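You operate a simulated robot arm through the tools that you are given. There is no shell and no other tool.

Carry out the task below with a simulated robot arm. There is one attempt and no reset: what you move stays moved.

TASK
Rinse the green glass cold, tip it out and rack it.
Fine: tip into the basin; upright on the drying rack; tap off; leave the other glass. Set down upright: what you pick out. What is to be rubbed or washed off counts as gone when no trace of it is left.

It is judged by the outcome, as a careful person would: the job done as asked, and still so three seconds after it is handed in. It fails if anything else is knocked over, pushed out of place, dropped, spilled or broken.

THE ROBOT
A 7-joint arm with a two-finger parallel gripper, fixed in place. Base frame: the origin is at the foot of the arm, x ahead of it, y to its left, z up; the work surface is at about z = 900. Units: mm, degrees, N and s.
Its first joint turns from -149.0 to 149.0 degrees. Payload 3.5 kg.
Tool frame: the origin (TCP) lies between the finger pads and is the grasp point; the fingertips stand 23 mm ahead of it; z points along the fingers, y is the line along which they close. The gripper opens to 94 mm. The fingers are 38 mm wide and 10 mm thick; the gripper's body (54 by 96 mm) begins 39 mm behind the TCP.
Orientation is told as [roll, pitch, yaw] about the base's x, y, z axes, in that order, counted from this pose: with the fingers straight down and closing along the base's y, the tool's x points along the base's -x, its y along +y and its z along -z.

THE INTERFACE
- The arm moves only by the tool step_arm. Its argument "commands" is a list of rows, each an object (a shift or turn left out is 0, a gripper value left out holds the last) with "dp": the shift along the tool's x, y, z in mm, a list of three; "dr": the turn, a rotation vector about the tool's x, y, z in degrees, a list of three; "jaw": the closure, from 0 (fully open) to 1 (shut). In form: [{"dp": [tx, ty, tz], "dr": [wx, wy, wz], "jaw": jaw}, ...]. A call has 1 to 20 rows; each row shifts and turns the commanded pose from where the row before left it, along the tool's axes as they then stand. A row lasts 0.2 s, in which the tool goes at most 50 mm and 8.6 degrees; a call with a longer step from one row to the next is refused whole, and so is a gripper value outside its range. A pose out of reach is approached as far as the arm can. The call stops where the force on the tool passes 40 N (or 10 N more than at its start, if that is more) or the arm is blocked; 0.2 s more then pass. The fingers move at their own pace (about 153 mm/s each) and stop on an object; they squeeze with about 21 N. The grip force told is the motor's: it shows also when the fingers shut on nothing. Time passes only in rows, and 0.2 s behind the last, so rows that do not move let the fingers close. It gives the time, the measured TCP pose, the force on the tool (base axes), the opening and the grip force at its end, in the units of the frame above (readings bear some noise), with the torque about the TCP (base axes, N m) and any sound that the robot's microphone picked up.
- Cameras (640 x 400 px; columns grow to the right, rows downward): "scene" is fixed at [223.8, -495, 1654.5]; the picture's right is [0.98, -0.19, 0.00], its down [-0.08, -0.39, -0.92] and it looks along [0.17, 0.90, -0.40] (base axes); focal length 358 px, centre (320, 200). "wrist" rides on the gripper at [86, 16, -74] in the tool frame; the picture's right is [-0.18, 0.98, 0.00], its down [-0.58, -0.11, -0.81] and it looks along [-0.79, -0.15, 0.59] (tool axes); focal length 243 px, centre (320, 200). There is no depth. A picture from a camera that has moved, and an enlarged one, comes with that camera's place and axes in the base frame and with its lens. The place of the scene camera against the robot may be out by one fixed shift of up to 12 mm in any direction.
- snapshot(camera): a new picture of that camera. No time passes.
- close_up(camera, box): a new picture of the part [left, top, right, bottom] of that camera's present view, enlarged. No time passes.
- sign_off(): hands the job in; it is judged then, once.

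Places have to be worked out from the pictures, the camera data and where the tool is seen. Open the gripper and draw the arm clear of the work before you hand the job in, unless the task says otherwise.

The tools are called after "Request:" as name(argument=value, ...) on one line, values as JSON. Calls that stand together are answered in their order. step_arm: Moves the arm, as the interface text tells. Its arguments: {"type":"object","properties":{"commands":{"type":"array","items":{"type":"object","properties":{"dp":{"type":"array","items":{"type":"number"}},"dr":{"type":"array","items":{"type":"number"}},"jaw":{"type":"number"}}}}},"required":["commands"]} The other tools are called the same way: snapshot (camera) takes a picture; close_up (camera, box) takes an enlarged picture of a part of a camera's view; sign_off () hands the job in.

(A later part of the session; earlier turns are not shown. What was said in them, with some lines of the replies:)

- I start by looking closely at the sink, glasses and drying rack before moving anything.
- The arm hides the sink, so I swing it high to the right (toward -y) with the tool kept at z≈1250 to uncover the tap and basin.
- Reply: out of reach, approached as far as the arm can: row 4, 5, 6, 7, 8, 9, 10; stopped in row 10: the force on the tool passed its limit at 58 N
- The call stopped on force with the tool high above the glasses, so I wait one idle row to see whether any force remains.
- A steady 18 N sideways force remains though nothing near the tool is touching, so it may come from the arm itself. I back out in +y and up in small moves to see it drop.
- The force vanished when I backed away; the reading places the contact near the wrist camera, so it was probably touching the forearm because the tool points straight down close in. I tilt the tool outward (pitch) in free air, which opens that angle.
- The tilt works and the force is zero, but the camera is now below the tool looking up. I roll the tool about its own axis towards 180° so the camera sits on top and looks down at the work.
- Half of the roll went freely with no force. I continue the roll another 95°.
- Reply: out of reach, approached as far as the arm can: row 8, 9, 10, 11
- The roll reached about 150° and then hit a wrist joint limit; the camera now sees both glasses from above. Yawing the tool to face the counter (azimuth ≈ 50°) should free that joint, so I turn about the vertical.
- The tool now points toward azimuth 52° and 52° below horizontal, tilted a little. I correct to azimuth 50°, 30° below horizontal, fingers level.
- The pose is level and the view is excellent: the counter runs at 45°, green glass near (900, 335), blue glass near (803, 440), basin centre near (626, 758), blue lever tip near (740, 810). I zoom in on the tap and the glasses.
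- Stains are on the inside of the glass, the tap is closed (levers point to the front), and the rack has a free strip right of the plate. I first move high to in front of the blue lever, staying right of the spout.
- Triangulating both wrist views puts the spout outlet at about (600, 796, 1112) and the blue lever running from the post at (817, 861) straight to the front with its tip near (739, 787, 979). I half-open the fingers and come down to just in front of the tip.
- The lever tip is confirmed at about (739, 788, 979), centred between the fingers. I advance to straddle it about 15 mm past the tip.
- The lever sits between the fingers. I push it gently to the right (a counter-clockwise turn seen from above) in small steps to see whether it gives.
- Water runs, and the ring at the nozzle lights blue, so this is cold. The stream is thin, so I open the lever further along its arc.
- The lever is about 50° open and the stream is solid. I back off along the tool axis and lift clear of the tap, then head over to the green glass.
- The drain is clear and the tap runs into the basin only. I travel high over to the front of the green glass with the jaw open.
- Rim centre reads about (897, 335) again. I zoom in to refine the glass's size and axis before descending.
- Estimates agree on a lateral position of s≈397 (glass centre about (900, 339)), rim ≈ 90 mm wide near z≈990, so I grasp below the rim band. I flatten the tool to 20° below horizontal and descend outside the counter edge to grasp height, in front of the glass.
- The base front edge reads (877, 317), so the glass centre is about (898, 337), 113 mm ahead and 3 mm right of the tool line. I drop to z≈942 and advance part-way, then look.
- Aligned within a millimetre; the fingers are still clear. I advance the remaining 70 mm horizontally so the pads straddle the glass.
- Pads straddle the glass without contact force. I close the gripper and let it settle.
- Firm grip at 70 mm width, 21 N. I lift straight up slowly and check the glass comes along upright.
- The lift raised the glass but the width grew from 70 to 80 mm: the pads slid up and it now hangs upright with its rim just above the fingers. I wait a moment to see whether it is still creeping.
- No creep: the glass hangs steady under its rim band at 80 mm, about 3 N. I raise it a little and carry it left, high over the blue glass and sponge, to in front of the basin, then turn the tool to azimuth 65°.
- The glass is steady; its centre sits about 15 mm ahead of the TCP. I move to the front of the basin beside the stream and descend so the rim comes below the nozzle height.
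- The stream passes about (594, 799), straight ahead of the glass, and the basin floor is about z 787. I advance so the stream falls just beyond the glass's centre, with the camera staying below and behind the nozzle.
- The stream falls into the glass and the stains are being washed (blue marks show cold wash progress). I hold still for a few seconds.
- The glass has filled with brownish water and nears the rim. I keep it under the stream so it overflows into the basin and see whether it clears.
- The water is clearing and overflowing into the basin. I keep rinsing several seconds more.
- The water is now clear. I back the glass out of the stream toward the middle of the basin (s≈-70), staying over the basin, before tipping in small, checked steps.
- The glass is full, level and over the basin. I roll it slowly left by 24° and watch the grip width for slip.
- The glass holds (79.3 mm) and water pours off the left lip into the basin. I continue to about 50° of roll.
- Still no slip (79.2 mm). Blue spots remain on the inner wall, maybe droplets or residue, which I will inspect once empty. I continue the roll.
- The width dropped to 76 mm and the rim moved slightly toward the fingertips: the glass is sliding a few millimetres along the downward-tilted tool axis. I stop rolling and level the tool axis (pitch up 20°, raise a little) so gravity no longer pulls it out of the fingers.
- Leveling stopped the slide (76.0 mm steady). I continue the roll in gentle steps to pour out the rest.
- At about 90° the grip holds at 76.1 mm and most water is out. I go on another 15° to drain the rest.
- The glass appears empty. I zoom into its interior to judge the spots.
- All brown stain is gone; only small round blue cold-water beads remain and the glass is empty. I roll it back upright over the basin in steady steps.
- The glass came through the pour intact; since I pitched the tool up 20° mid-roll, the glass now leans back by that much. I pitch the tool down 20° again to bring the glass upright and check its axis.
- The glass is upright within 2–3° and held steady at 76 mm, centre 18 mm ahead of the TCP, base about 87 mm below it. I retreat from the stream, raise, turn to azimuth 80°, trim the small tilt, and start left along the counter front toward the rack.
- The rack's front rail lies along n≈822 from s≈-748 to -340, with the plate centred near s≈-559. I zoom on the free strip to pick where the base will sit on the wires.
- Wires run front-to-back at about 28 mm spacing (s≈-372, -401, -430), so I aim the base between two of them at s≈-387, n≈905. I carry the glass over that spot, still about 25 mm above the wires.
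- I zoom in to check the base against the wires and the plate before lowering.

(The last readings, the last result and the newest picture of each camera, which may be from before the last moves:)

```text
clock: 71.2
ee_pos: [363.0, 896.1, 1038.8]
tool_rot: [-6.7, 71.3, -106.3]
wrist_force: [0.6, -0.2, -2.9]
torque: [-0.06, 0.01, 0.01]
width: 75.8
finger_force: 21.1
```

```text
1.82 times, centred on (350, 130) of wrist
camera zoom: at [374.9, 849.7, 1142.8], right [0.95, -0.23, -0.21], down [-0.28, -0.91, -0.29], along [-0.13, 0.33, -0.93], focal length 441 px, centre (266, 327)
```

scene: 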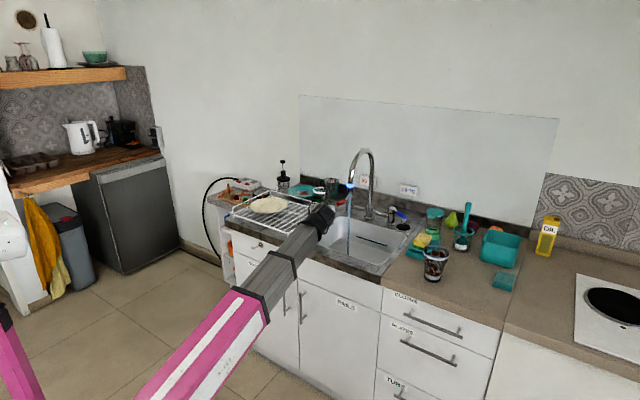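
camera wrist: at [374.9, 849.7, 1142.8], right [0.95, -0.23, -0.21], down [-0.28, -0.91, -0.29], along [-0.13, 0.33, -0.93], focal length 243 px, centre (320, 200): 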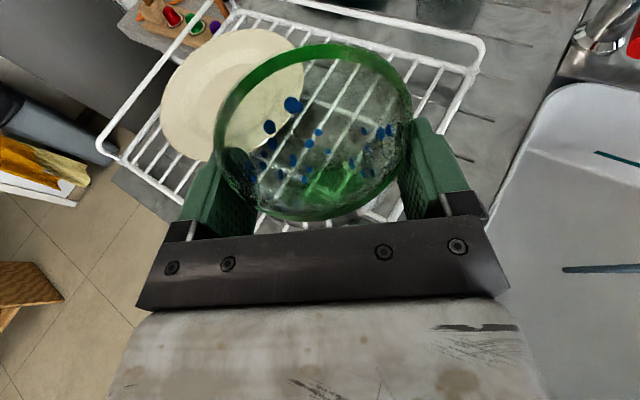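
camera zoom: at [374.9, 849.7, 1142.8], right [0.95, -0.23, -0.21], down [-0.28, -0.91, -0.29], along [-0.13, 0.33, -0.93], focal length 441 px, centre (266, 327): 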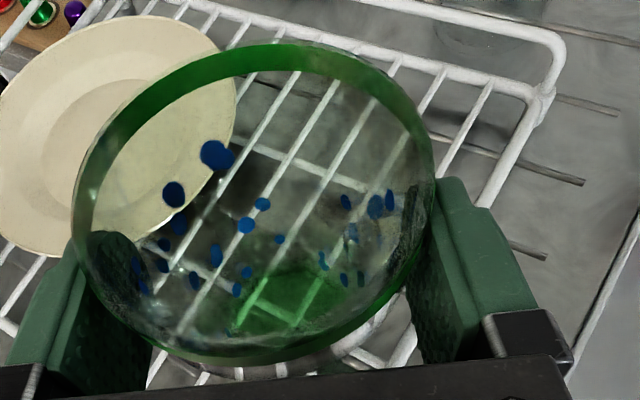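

Two wires pass under the base, nearly centred; I shift 5 mm left, lower 18 mm, then check before the contact phase.

Request:
step_arm(commands=[{"dp": [0, -5, 0]}, {"dp": [-8.5, 0.3, 2.8]}, {"dp": [-8.5, 0.3, 2.8]}, {"dp": [0, 0, 0]}])

Request:
close_up(camera="wrist", box=[200, 20, 500, 240])

Request:
close_up(camera="scene", box=[260, 170, 340, 240])

```text
clock: 72.2
ee_pos: [356.7, 895.4, 1019.7]
tool_rot: [-6.6, 71.2, -106.2]
wrist_force: [0.3, -0.1, -2.5]
torque: [-0.03, 0.01, 0.0]
width: 75.9
finger_force: 20.9
```

```text
1.82 times, centred on (350, 130) of wrist
camera zoom: at [369.1, 850.2, 1125.2], right [0.95, -0.23, -0.21], down [-0.28, -0.91, -0.29], along [-0.13, 0.33, -0.93], focal length 441 px, centre (266, 327)
```

zoom: 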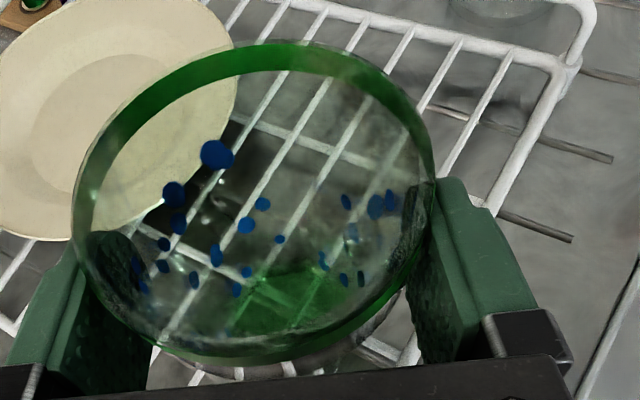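

```text
5.71 times, centred on (300, 205) of scene
camera zoom: at [223.8, -495.0, 1654.5], right [0.98, -0.19, 0.0], down [-0.08, -0.39, -0.92], along [0.17, 0.9, -0.4], focal length 2044 px, centre (434, 171)
```

zoom: 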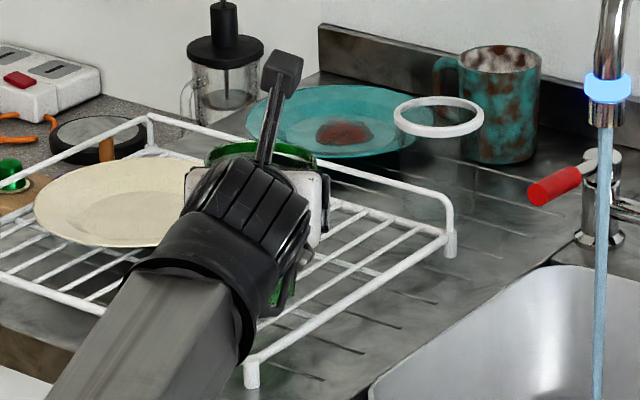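

No contact yet at z≈1020 (−2.5 N weight). I lower in 3 mm steps and watch for the weight to come off.

Request:
step_arm(commands=[{"dp": [-2.8, 0.1, 0.95]}, {"dp": [-2.8, 0.1, 0.95]}, {"dp": [0, 0, 0]}, {"dp": [0, 0, 0]}])

Request:
step_arm(commands=[{"dp": [-2.8, 0.1, 0.95]}, {"dp": [-2.8, 0.1, 0.95]}, {"dp": [0, 0, 0]}, {"dp": [0, 0, 0]}])

```text
clock: 73.2
ee_pos: [357.1, 896.0, 1013.9]
tool_rot: [-6.7, 71.3, -106.3]
wrist_force: [0.2, 0.9, -2.5]
torque: [-0.04, 0.0, 0.0]
width: 76.3
finger_force: 20.6
```

```text
clock: 74.2
ee_pos: [358.1, 895.9, 1009.5]
tool_rot: [-6.7, 71.3, -106.4]
wrist_force: [-2.4, -0.8, 7.8]
torque: [0.21, -0.01, 0.1]
width: 75.7
finger_force: 21.0
```

Contact: the rack now pushes back with about 8 N at z≈1010, so the base is on the wires. I relieve 1 mm and look before releasing.

Request:
step_arm(commands=[{"dp": [0.95, 0, -0.31]}, {"dp": [0, 0, 0]}])

Request:
close_up(camera="wrist", box=[200, 20, 500, 240])

Request:
close_up(camera="scene", box=[260, 170, 340, 240])

```text
clock: 74.8
ee_pos: [357.1, 896.0, 1010.6]
tool_rot: [-6.8, 71.2, -106.3]
wrist_force: [-1.1, 1.3, 2.3]
torque: [0.16, -0.02, 0.04]
width: 75.9
finger_force: 20.9
```

```text
1.82 times, centred on (350, 130) of wrist
camera zoom: at [369.7, 850.3, 1114.9], right [0.95, -0.23, -0.21], down [-0.28, -0.91, -0.29], along [-0.13, 0.33, -0.93], focal length 441 px, centre (266, 327)
```

zoom: 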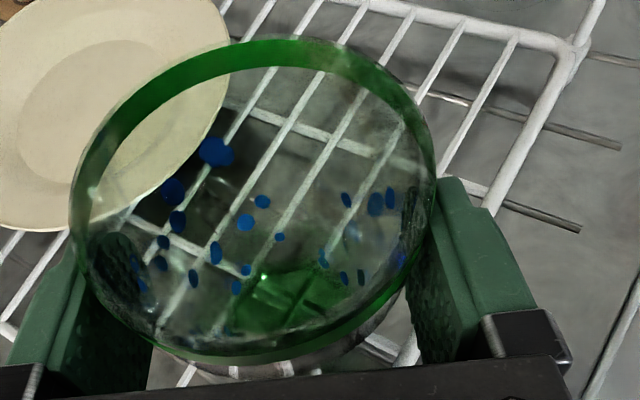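

```text
5.71 times, centred on (300, 205) of scene
camera zoom: at [223.8, -495.0, 1654.5], right [0.98, -0.19, 0.0], down [-0.08, -0.39, -0.92], along [0.17, 0.9, -0.4], focal length 2044 px, centre (434, 171)
```

zoom: 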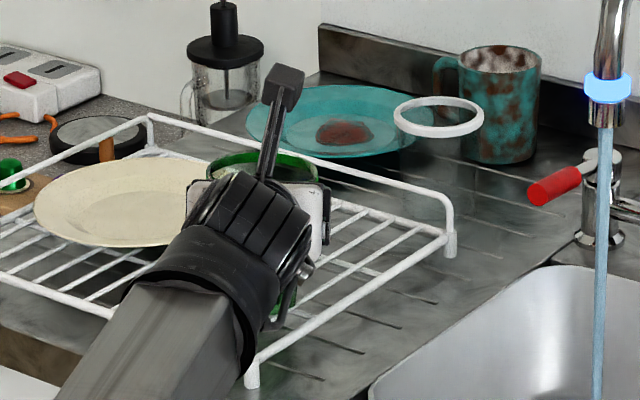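

The glass stands on the rack with a light residual push of 2 N. I open the fingers gradually.

Request:
step_arm(commands=[{"jaw": 0.17}, {"jaw": 0.14}, {"jaw": 0.1}, {"jaw": 0.06}, {"jaw": 0.0}, {"dp": [0, 0, 0]}, {"dp": [0, 0, 0]}])

Request:
close_up(camera="wrist", box=[200, 20, 500, 240])

Request:
close_up(camera="scene", box=[260, 170, 340, 240])

```text
clock: 76.4
ee_pos: [358.1, 897.3, 1009.8]
tool_rot: [-6.7, 71.1, -106.4]
wrist_force: [-0.3, 0.4, 0.3]
torque: [-0.01, -0.01, 0.04]
width: 94.1
finger_force: 0.0
```

```text
1.82 times, centred on (350, 130) of wrist
camera zoom: at [369.7, 850.2, 1115.1], right [0.95, -0.23, -0.21], down [-0.28, -0.91, -0.29], along [-0.13, 0.33, -0.93], focal length 441 px, centre (266, 327)
```

zoom: 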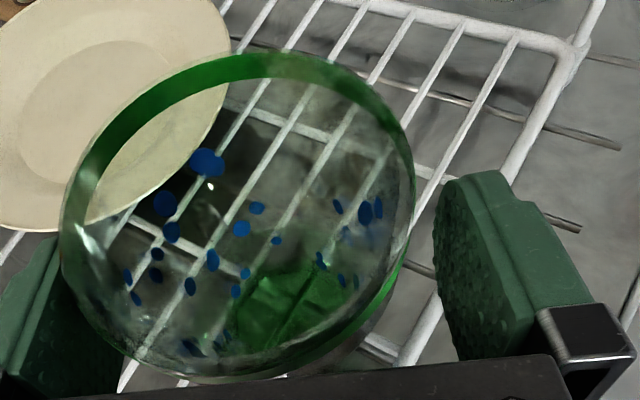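

```text
5.71 times, centred on (300, 205) of scene
camera zoom: at [223.8, -495.0, 1654.5], right [0.98, -0.19, 0.0], down [-0.08, -0.39, -0.92], along [0.17, 0.9, -0.4], focal length 2044 px, centre (434, 171)
```

zoom: 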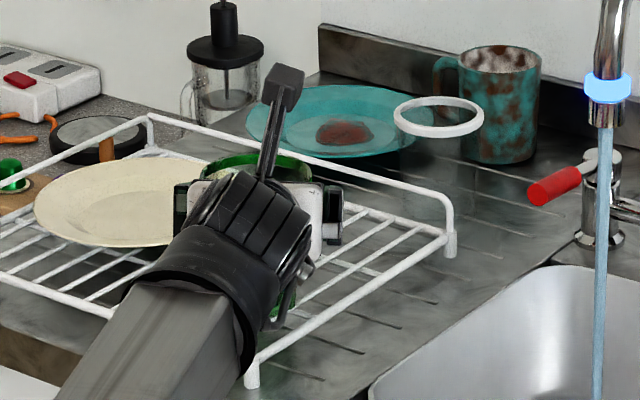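

Released and standing upright; the glass sits about 4.5 mm left of centre between the fingers. I re-centre the tool left, dip 12 mm below the rim band, then check before backing out.

Request:
step_arm(commands=[{"dp": [0, -4.5, 0]}, {"dp": [-5.6, 0.2, 1.9]}, {"dp": [-5.6, 0.2, 1.9]}, {"dp": [0, 0, 0]}])

Request:
close_up(camera="wrist", box=[160, 0, 500, 240])

```text
clock: 77.4
ee_pos: [352.7, 897.6, 999.8]
tool_rot: [-6.7, 71.2, -106.4]
wrist_force: [0.4, -0.4, -0.3]
torque: [-0.01, 0.02, -0.01]
width: 94.0
finger_force: 0.1
```

```text
1.67 times, centred on (330, 120) of wrist
camera zoom: at [365.0, 850.8, 1104.0], right [0.95, -0.23, -0.21], down [-0.28, -0.91, -0.29], along [-0.13, 0.33, -0.93], focal length 404 px, centre (303, 333)
```

zoom: 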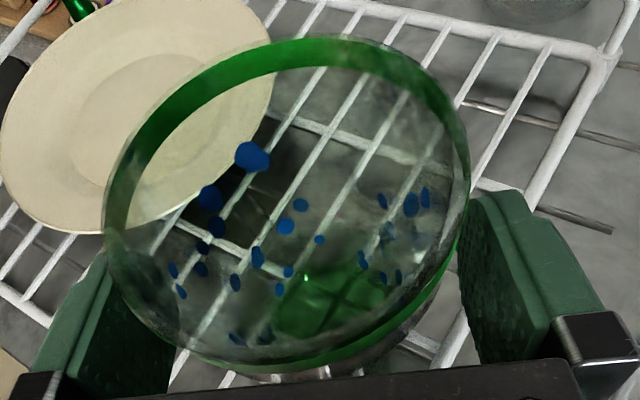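

Centred with no contact. I retreat horizontally straight back.

Request:
step_arm(commands=[{"dp": [-3.1, 0, -9.5]}, {"dp": [-4.7, 0, -14.2]}, {"dp": [-6.3, 0, -19]}, {"dp": [-6.3, 0, -19]}, {"dp": [-6.3, 0, -19]}, {"dp": [0, 0, 0]}])

Request:
snapshot(camera="wrist")

Request:
close_up(camera="scene", box=[250, 160, 350, 250])

```text
clock: 78.8
ee_pos: [338.6, 813.5, 999.4]
tool_rot: [-6.8, 71.3, -106.4]
wrist_force: [0.2, 0.7, -0.5]
torque: [0.01, 0.02, -0.01]
width: 93.7
finger_force: 0.0
```

```text
taken
camera wrist: at [350.5, 767.6, 1104.3], right [0.95, -0.23, -0.21], down [-0.28, -0.91, -0.29], along [-0.13, 0.33, -0.93], focal length 243 px, centre (320, 200)
```

wrist: 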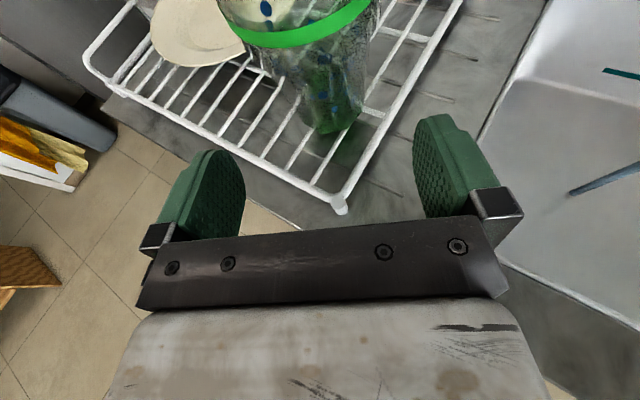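

```text
4.44 times, centred on (300, 205) of scene
camera zoom: at [223.8, -495.0, 1654.5], right [0.98, -0.19, 0.0], down [-0.08, -0.39, -0.92], along [0.17, 0.9, -0.4], focal length 1590 px, centre (409, 178)
```

zoom: 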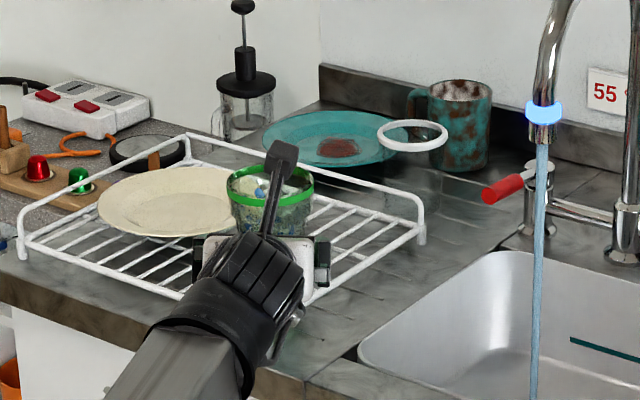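

The glass stands alone on the rack. I raise the arm, and go right along the front (well before the spout) toward the blue lever to shut the tap.

Request:
step_arm(commands=[{"dp": [40.7, -1.4, -18.9]}, {"dp": [40.7, -1.4, -18.9]}, {"dp": [40.7, -1.4, -18.9]}, {"dp": [40.7, -1.4, -18.9]}, {"dp": [-6.1, 33.3, -22.1]}, {"dp": [-6.1, 33.3, -22.1]}, {"dp": [-6.1, 33.3, -22.1]}, {"dp": [-6.1, 33.3, -22.1]}, {"dp": [-6.1, 33.3, -22.1]}, {"dp": [-6.1, 33.3, -22.1]}, {"dp": [-6.1, 33.3, -22.1]}, {"dp": [-6.1, 33.3, -22.1]}, {"dp": [0, 0, 0]}])

Request:
close_up(camera="scene", box=[220, 150, 350, 250])

Request:
snapshot(camera="wrist")

```text
clock: 81.6
ee_pos: [567.8, 566.5, 1178.4]
tool_rot: [-6.6, 71.2, -106.3]
wrist_force: [0.7, -0.8, -0.3]
torque: [0.0, -0.03, 0.0]
width: 93.9
finger_force: 0.1
```

```text
4.00 times, centred on (285, 200) of scene
camera zoom: at [223.8, -495.0, 1654.5], right [0.98, -0.19, 0.0], down [-0.08, -0.39, -0.92], along [0.17, 0.9, -0.4], focal length 1431 px, centre (460, 200)
```

zoom: 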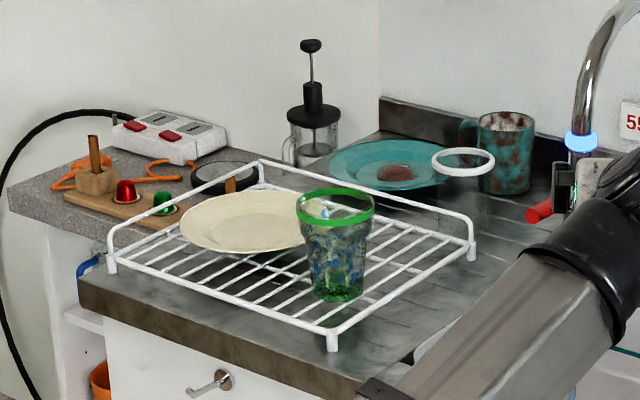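

```text
taken
camera wrist: at [578.8, 520.1, 1284.0], right [0.95, -0.23, -0.21], down [-0.28, -0.91, -0.29], along [-0.13, 0.33, -0.93], focal length 243 px, centre (320, 200)
```

wrist: 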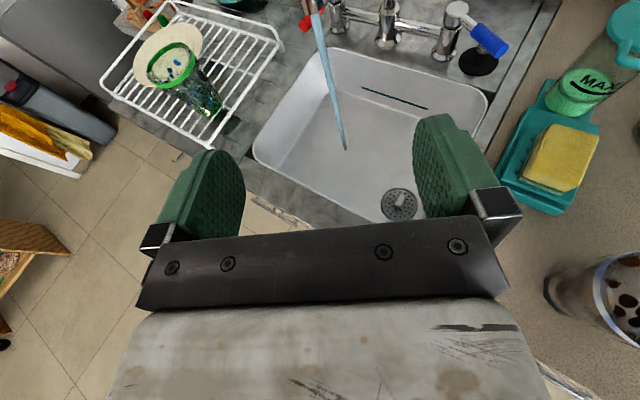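

The glass looks upright on the rack. I zoom once more to be sure no brown is left on it.

Request:
close_up(camera="scene", box=[285, 190, 320, 230])

Request:
close_up(camera="wrist", box=[130, 20, 250, 130])

```text
10.00 times, centred on (302, 210) of scene
camera zoom: at [223.8, -495.0, 1654.5], right [0.98, -0.19, 0.0], down [-0.08, -0.39, -0.92], along [0.17, 0.9, -0.4], focal length 3577 px, centre (495, 100)
```

zoom: 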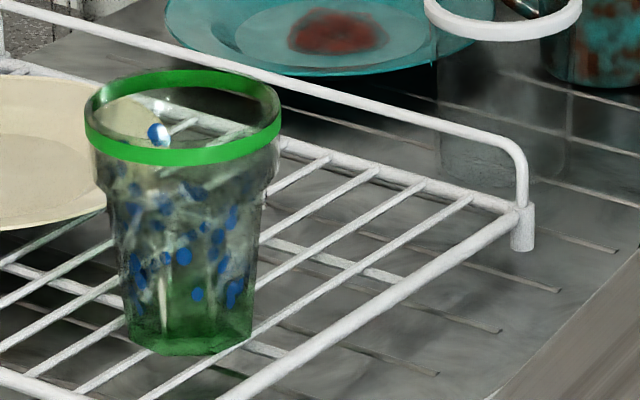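

```text
3.64 times, centred on (190, 75) of wrist
camera zoom: at [578.8, 520.1, 1284.0], right [0.95, -0.23, -0.21], down [-0.28, -0.91, -0.29], along [-0.13, 0.33, -0.93], focal length 882 px, centre (793, 654)
```

zoom: 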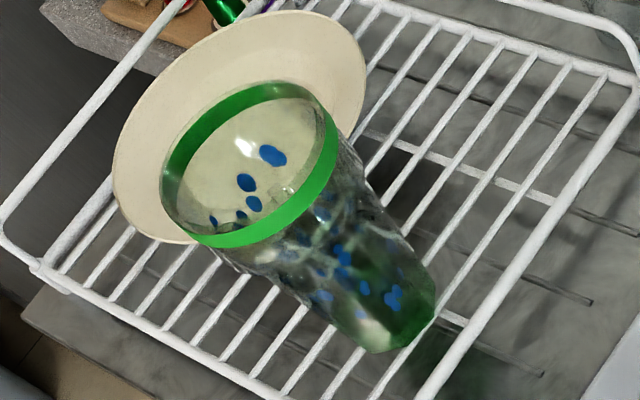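

No brown remains anywhere. I now restore the tool orientation used at the tap (azimuth 55°, 40° down), fingers half open, and go back to the point from which I left the lever.

Request:
step_arm(commands=[{"dr": [-4.57, -4.2, 2.11], "jaw": 0.38}, {"dr": [-4.57, -4.2, 2.11]}, {"dr": [-4.57, -4.2, 2.11]}, {"dr": [-4.57, -4.2, 2.11]}, {"dr": [-4.57, -4.2, 2.11]}, {"dp": [20.8, 24.8, 26.9]}, {"dp": [20.8, 24.8, 26.9]}, {"dp": [20.8, 24.8, 26.9]}, {"dp": [20.8, 24.8, 26.9]}, {"dp": [20.8, 24.8, 26.9]}, {"dp": [0, 0, 0]}])

Request:
snapshot(camera="wrist")

Request:
snapshot(camera="scene")

```text
clock: 84.0
ee_pos: [766.2, 633.8, 1171.0]
tool_rot: [0.0, 49.5, -125.1]
wrist_force: [-0.1, -0.5, 0.2]
torque: [0.03, 0.0, 0.02]
width: 58.1
finger_force: 0.1
```

```text
taken
camera wrist: at [778.5, 624.3, 1284.8], right [0.74, -0.66, -0.14], down [-0.66, -0.75, 0.08], along [-0.16, 0.03, -0.99], focal length 243 px, centre (320, 200)
```

wrist: 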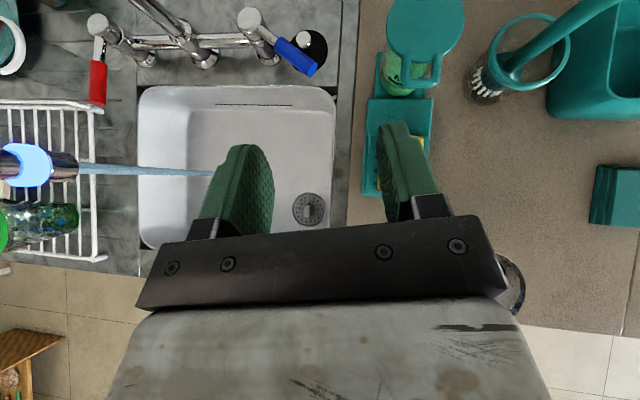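

```text
taken
```

scene: 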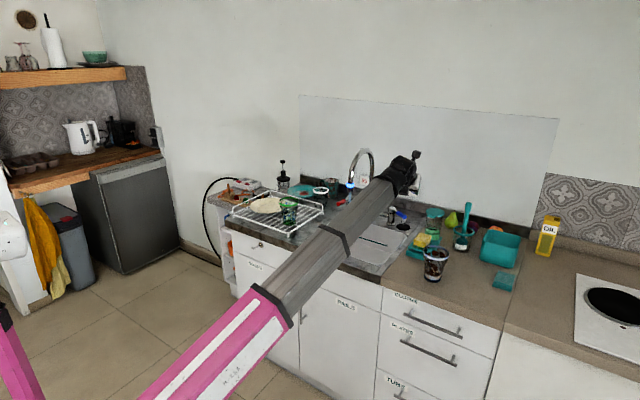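

Same view as when I left it, lever still 50° open. I go back in along the same line, stopping 10 mm short and 4 mm to the right so the right finger clears the lever tip.

Request:
step_arm(commands=[{"dp": [-20, -11, 40]}, {"dp": [-20, -15, 40]}, {"dp": [-10, -5, 45]}, {"dp": [0, 0, 40]}, {"dp": [0, 0, 30]}, {"dp": [0, 0, 0]}])

Request:
snapshot(camera="wrist")

```text
clock: 85.4
ee_pos: [809.1, 747.8, 1006.2]
tool_rot: [0.1, 49.6, -125.0]
wrist_force: [-0.1, 0.0, 0.7]
torque: [0.03, -0.02, -0.01]
width: 58.3
finger_force: 0.2
```

```text
taken
camera wrist: at [821.2, 738.5, 1119.2], right [0.74, -0.66, -0.14], down [-0.66, -0.75, 0.08], along [-0.16, 0.03, -0.99], focal length 243 px, centre (320, 200)
```

wrist: 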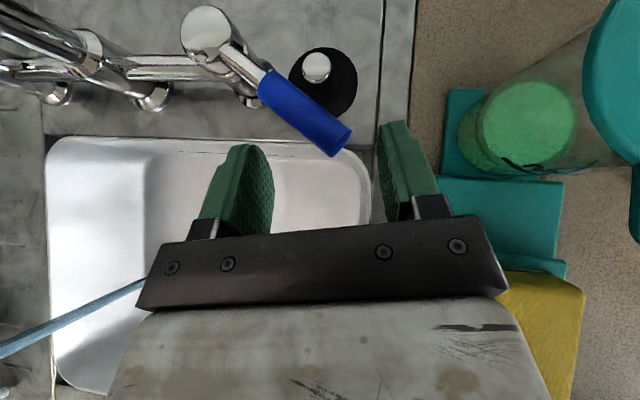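

The lever tip is between the fingers' lines. I advance 25 mm to get the fingers beside it, then push left in small steps with the right finger.

Request:
step_arm(commands=[{"dp": [0, 0, 13]}, {"dp": [0, 0, 12]}, {"dp": [0, -10, 0]}, {"dp": [0, -10, 0]}, {"dp": [0, -10, 0]}, {"dp": [0, -10, 0]}, {"dp": [0, 0, 0]}])

Request:
snapshot(camera="wrist")

Request:
close_up(camera="scene", box=[300, 140, 440, 250])

```text
clock: 87.0
ee_pos: [785.0, 787.2, 989.2]
tool_rot: [-0.1, 49.6, -125.1]
wrist_force: [0.6, 0.4, 1.1]
torque: [-0.02, 0.03, 0.02]
width: 58.6
finger_force: 0.1
```

```text
taken
camera wrist: at [797.9, 777.3, 1103.7], right [0.74, -0.66, -0.14], down [-0.66, -0.75, 0.08], along [-0.16, 0.03, -0.99], focal length 243 px, centre (320, 200)
```

wrist: 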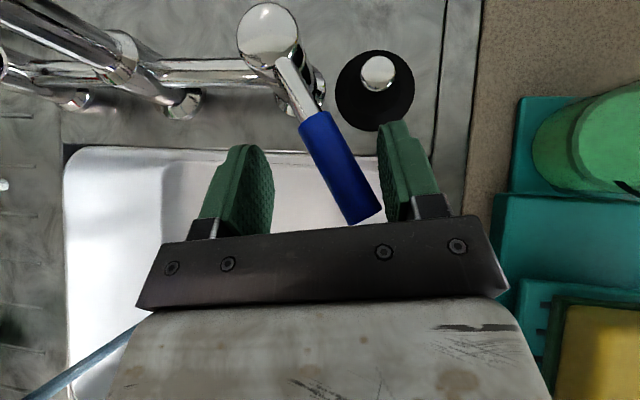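

```text
3.64 times, centred on (370, 195) of scene
camera zoom: at [223.8, -495.0, 1654.5], right [0.98, -0.19, 0.0], down [-0.08, -0.39, -0.92], along [0.17, 0.9, -0.4], focal length 1301 px, centre (138, 218)
```

zoom: 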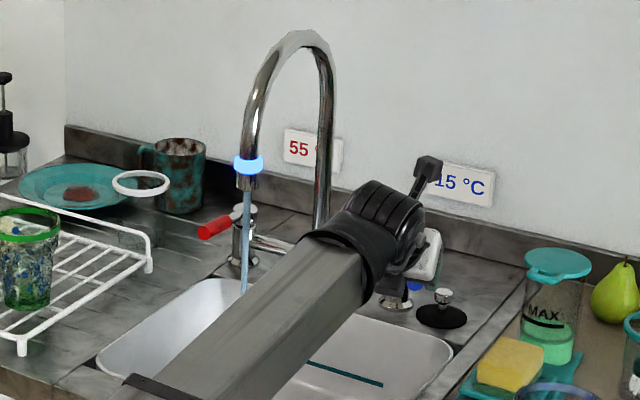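

The lever is turning back and the stream is thinner. I continue pushing left.

Request:
step_arm(commands=[{"dp": [0, -10, 0]}, {"dp": [0, -10, 0]}, {"dp": [0, -8, 0]}, {"dp": [0, -6, 0]}, {"dp": [0, 0, 0]}])

Request:
snapshot(camera="wrist")

Request:
close_up(camera="scene", box=[300, 140, 440, 250])

```text
clock: 88.2
ee_pos: [757.7, 806.4, 989.7]
tool_rot: [-0.1, 49.5, -124.9]
wrist_force: [0.0, -0.4, 0.7]
torque: [-0.04, 0.01, 0.01]
width: 58.3
finger_force: 0.2
```

```text
taken
camera wrist: at [769.4, 796.4, 1103.3], right [0.74, -0.66, -0.14], down [-0.66, -0.75, 0.08], along [-0.16, 0.03, -0.99], focal length 243 px, centre (320, 200)
```

wrist: 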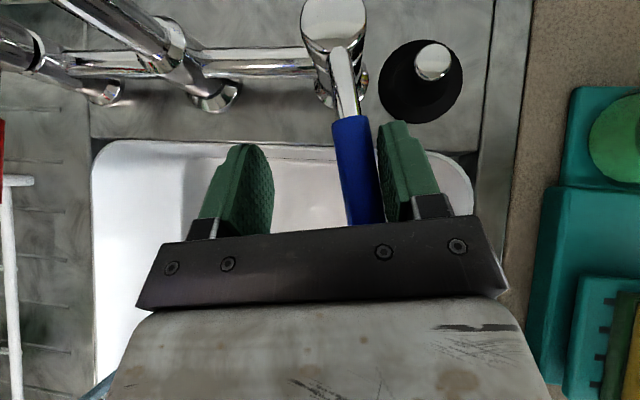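

```text
3.64 times, centred on (370, 195) of scene
camera zoom: at [223.8, -495.0, 1654.5], right [0.98, -0.19, 0.0], down [-0.08, -0.39, -0.92], along [0.17, 0.9, -0.4], focal length 1301 px, centre (138, 218)
```

zoom: 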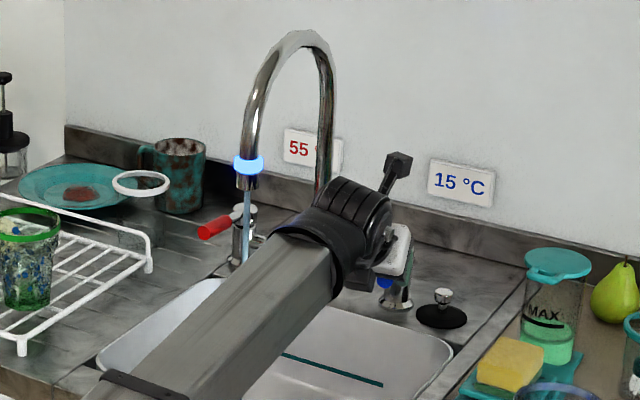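

A thin stream still runs and the lever is almost back. I push the last bit in smaller steps watching the force.

Request:
step_arm(commands=[{"dp": [0, -5, 0]}, {"dp": [0, -5, 0]}, {"dp": [0, -4, 0]}, {"dp": [0, 0, 0]}])

Request:
snapshot(camera="wrist")

Request:
close_up(camera="scene", box=[300, 140, 440, 250])

```text
clock: 89.2
ee_pos: [744.9, 814.4, 989.0]
tool_rot: [0.0, 49.5, -125.0]
wrist_force: [0.0, -0.3, -0.5]
torque: [0.01, -0.01, -0.01]
width: 58.5
finger_force: 0.5
```

```text
taken
camera wrist: at [758.1, 803.3, 1103.1], right [0.74, -0.66, -0.14], down [-0.66, -0.75, 0.08], along [-0.16, 0.03, -0.99], focal length 243 px, centre (320, 200)
```

wrist: 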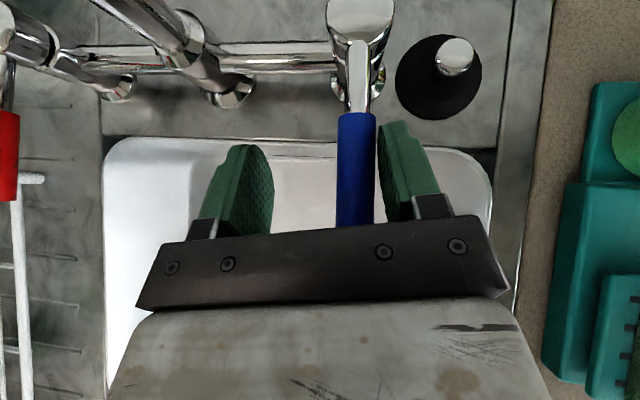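

```text
3.64 times, centred on (370, 195) of scene
camera zoom: at [223.8, -495.0, 1654.5], right [0.98, -0.19, 0.0], down [-0.08, -0.39, -0.92], along [0.17, 0.9, -0.4], focal length 1301 px, centre (138, 218)
```

zoom: 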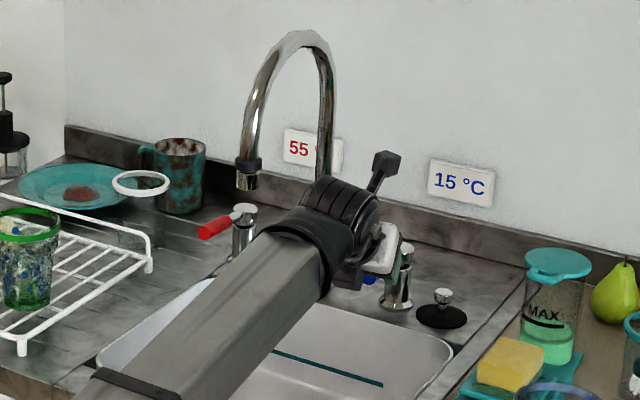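

The stream has stopped and the ring is dark. The lever tip is perhaps 4 mm short of its original spot, so I nudge it gently to its stop.

Request:
step_arm(commands=[{"dp": [0, -3, 0]}, {"dp": [0, -3, 0]}, {"dp": [0, 0, 0]}])

Request:
snapshot(camera="wrist")

Request:
close_up(camera="scene", box=[300, 140, 440, 250])

```text
clock: 90.0
ee_pos: [742.2, 816.1, 987.7]
tool_rot: [0.0, 49.6, -125.0]
wrist_force: [8.5, -9.3, 4.3]
torque: [-0.12, -0.21, -0.34]
width: 63.5
finger_force: 5.7
```

```text
taken
camera wrist: at [754.1, 806.4, 1102.8], right [0.74, -0.66, -0.14], down [-0.66, -0.75, 0.08], along [-0.16, 0.03, -0.99], focal length 243 px, centre (320, 200)
```

wrist: 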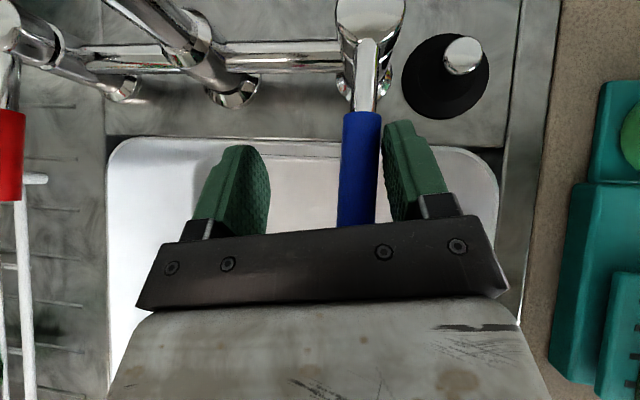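

```text
3.64 times, centred on (370, 195) of scene
camera zoom: at [223.8, -495.0, 1654.5], right [0.98, -0.19, 0.0], down [-0.08, -0.39, -0.92], along [0.17, 0.9, -0.4], focal length 1301 px, centre (138, 218)
```

zoom: 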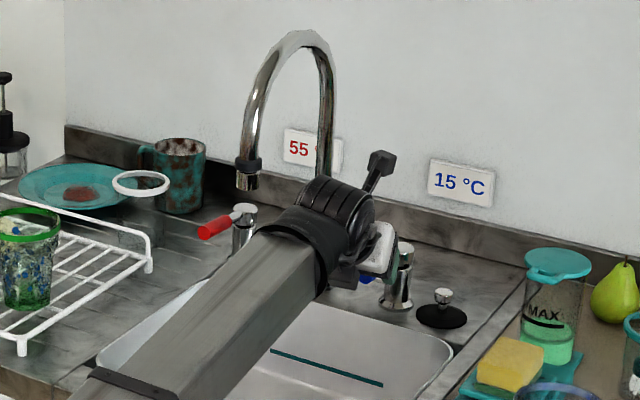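

The lever is firmly at its stop (about 12 N resistance), water off. I move the fingers clear of the lever (15 mm right) and retreat along the tool axis.

Request:
step_arm(commands=[{"dp": [0, 8, 0]}, {"dp": [0, 7, 0]}, {"dp": [0, 0, -20]}, {"dp": [0, 0, -30]}, {"dp": [0, 0, -40]}, {"dp": [5, 0, -45]}, {"dp": [10, 5, -45]}, {"dp": [0, 0, 0]}])

Request:
snapshot(camera="wrist")

Request:
close_up(camera="scene", box=[220, 140, 420, 260])

```text
clock: 91.8
ee_pos: [684.0, 701.2, 1117.8]
tool_rot: [-0.1, 49.6, -125.0]
wrist_force: [-0.1, -0.4, -0.5]
torque: [0.02, -0.04, 0.0]
width: 58.3
finger_force: 0.1
```

```text
taken
camera wrist: at [696.9, 691.7, 1232.4], right [0.74, -0.66, -0.14], down [-0.66, -0.75, 0.08], along [-0.16, 0.03, -0.99], focal length 243 px, centre (320, 200)
```

wrist: 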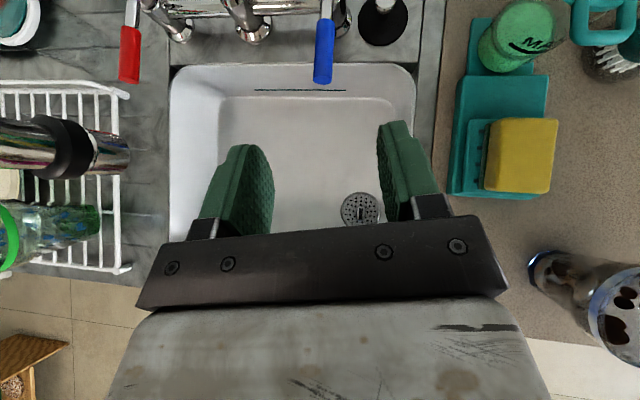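

```text
3.20 times, centred on (320, 200) of scene
camera zoom: at [223.8, -495.0, 1654.5], right [0.98, -0.19, 0.0], down [-0.08, -0.39, -0.92], along [0.17, 0.9, -0.4], focal length 1144 px, centre (320, 200)
```

zoom: 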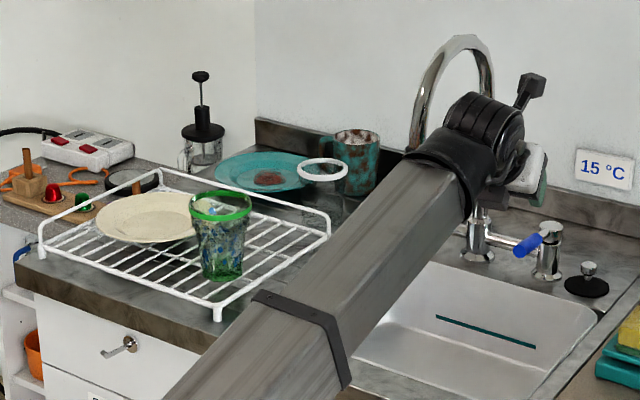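

Tap off with both levers parallel, glass standing on the rack. I open the gripper fully and draw the arm back and up, clear of the work.

Request:
step_arm(commands=[{"dp": [5, 10, -40], "jaw": 0}, {"dp": [5, 10, -40]}, {"dp": [5, 10, -40]}, {"dp": [5, 20, -40]}, {"dp": [0, 30, -30]}, {"dp": [0, 30, -30]}, {"dp": [0, 0, 0]}, {"dp": [0, 0, 0]}])

Request:
snapshot(camera="scene")

Request:
close_up(camera="scene", box=[220, 140, 400, 260])

Request:
snapshot(camera="wrist")

```text
clock: 93.6
ee_pos: [686.6, 508.4, 1274.5]
tool_rot: [-0.2, 49.4, -125.1]
wrist_force: [-0.2, -0.2, -0.3]
torque: [0.0, -0.02, -0.01]
width: 94.1
finger_force: 0.0
```

```text
taken
```

scene: 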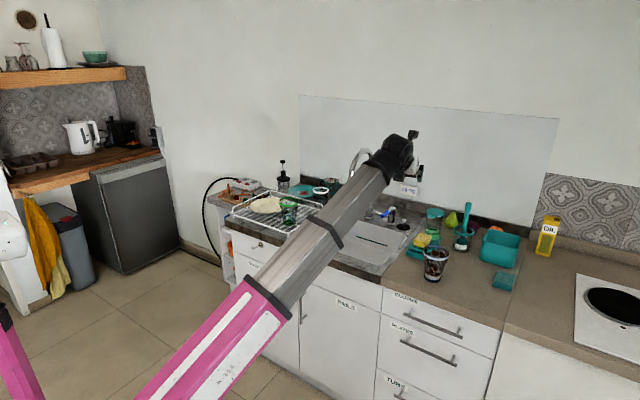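

```text
3.33 times, centred on (310, 200) of scene
camera zoom: at [223.8, -495.0, 1654.5], right [0.98, -0.19, 0.0], down [-0.08, -0.39, -0.92], along [0.17, 0.9, -0.4], focal length 1192 px, centre (353, 200)
```

zoom: 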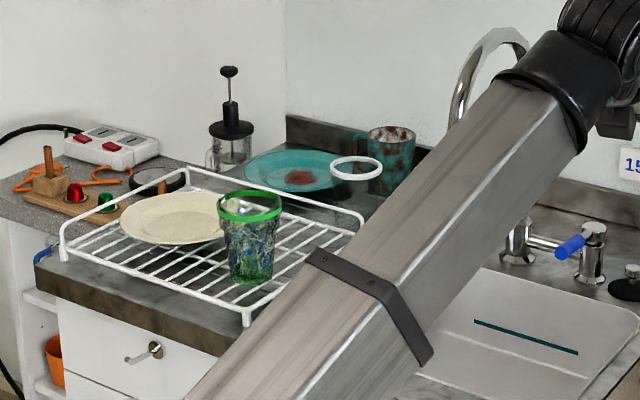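

```text
taken
camera wrist: at [699.0, 499.3, 1388.1], right [0.74, -0.66, -0.14], down [-0.66, -0.75, 0.08], along [-0.16, 0.03, -0.99], focal length 243 px, centre (320, 200)
```

wrist: 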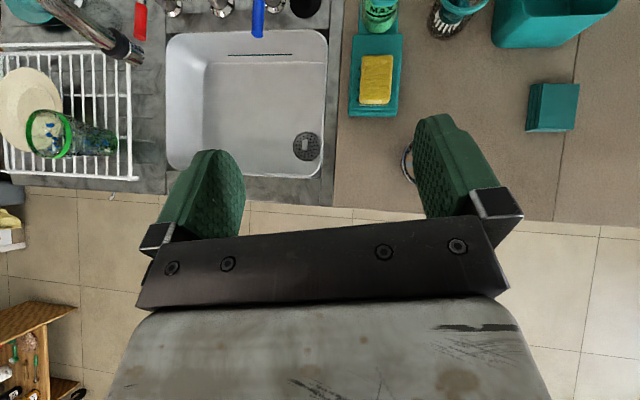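

Everything else stands where it was, the basin is dry and the tap is off. One last close look at the glass for any trace left.

Request:
close_up(camera="wrist", box=[0, 80, 150, 190])

Request:
close_up(camera="scene", box=[270, 190, 310, 230])

```text
3.64 times, centred on (75, 135) of wrist
camera zoom: at [699.0, 499.3, 1388.1], right [0.74, -0.66, -0.14], down [-0.66, -0.75, 0.08], along [-0.16, 0.03, -0.99], focal length 882 px, centre (1211, 436)
```

zoom: 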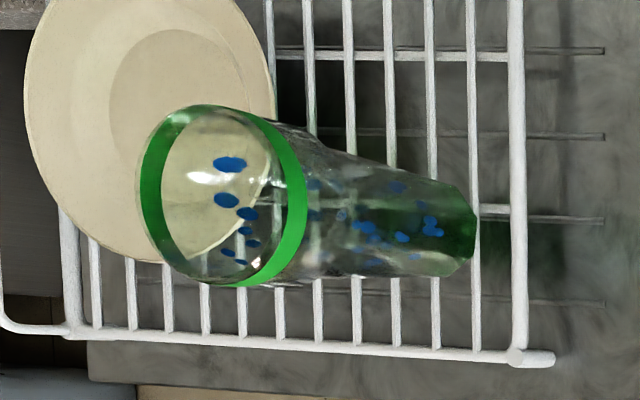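

```text
10.00 times, centred on (290, 210) of scene
camera zoom: at [223.8, -495.0, 1654.5], right [0.98, -0.19, 0.0], down [-0.08, -0.39, -0.92], along [0.17, 0.9, -0.4], focal length 3577 px, centre (620, 100)
```

zoom: 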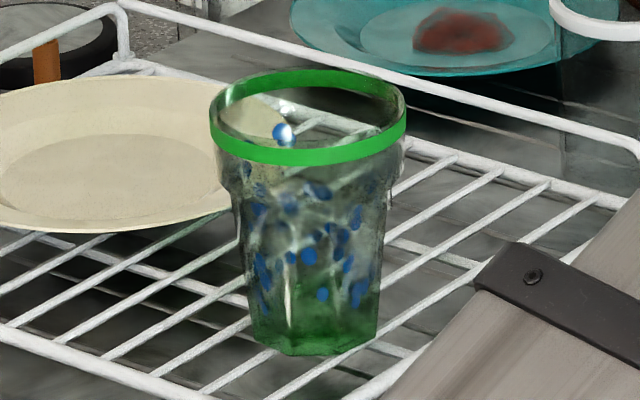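

The green glass is clean of every brown trace, with only cold-water beads left on it. It is empty and upright on the rack, the tap is closed, the other glass is untouched, and the arm is clear with the gripper open. I hand the job in.

Request:
sign_off()

```text
The job is handed in.
```

The green glass is rinsed cold, tipped out into the basin and standing upright on the drying rack. I have handed the job in; no verdict came back.

- **Rinse:** I used only the blue (15 °C) lever and held the glass under the stream until it overflowed and the water ran clear. No brown stain shows in the last pictures. Small round blue spots remain inside; they appeared with the first water and did not change during the rinse. I took them for cold-water beads, but I did not rinse a second time to prove it.
- **Tipping:** The glass was tipped past horizontal over the basin and looked empty afterwards.
- **Grip:** The glass slid a little in the fingers while being lifted and tipped. It was never dropped.
- **Tap:** The lever is back at its stop and no water is running.
- **Everything else:** The other glass, the plate and the rest of the counter look untouched. The gripper is open and the arm is drawn clear.
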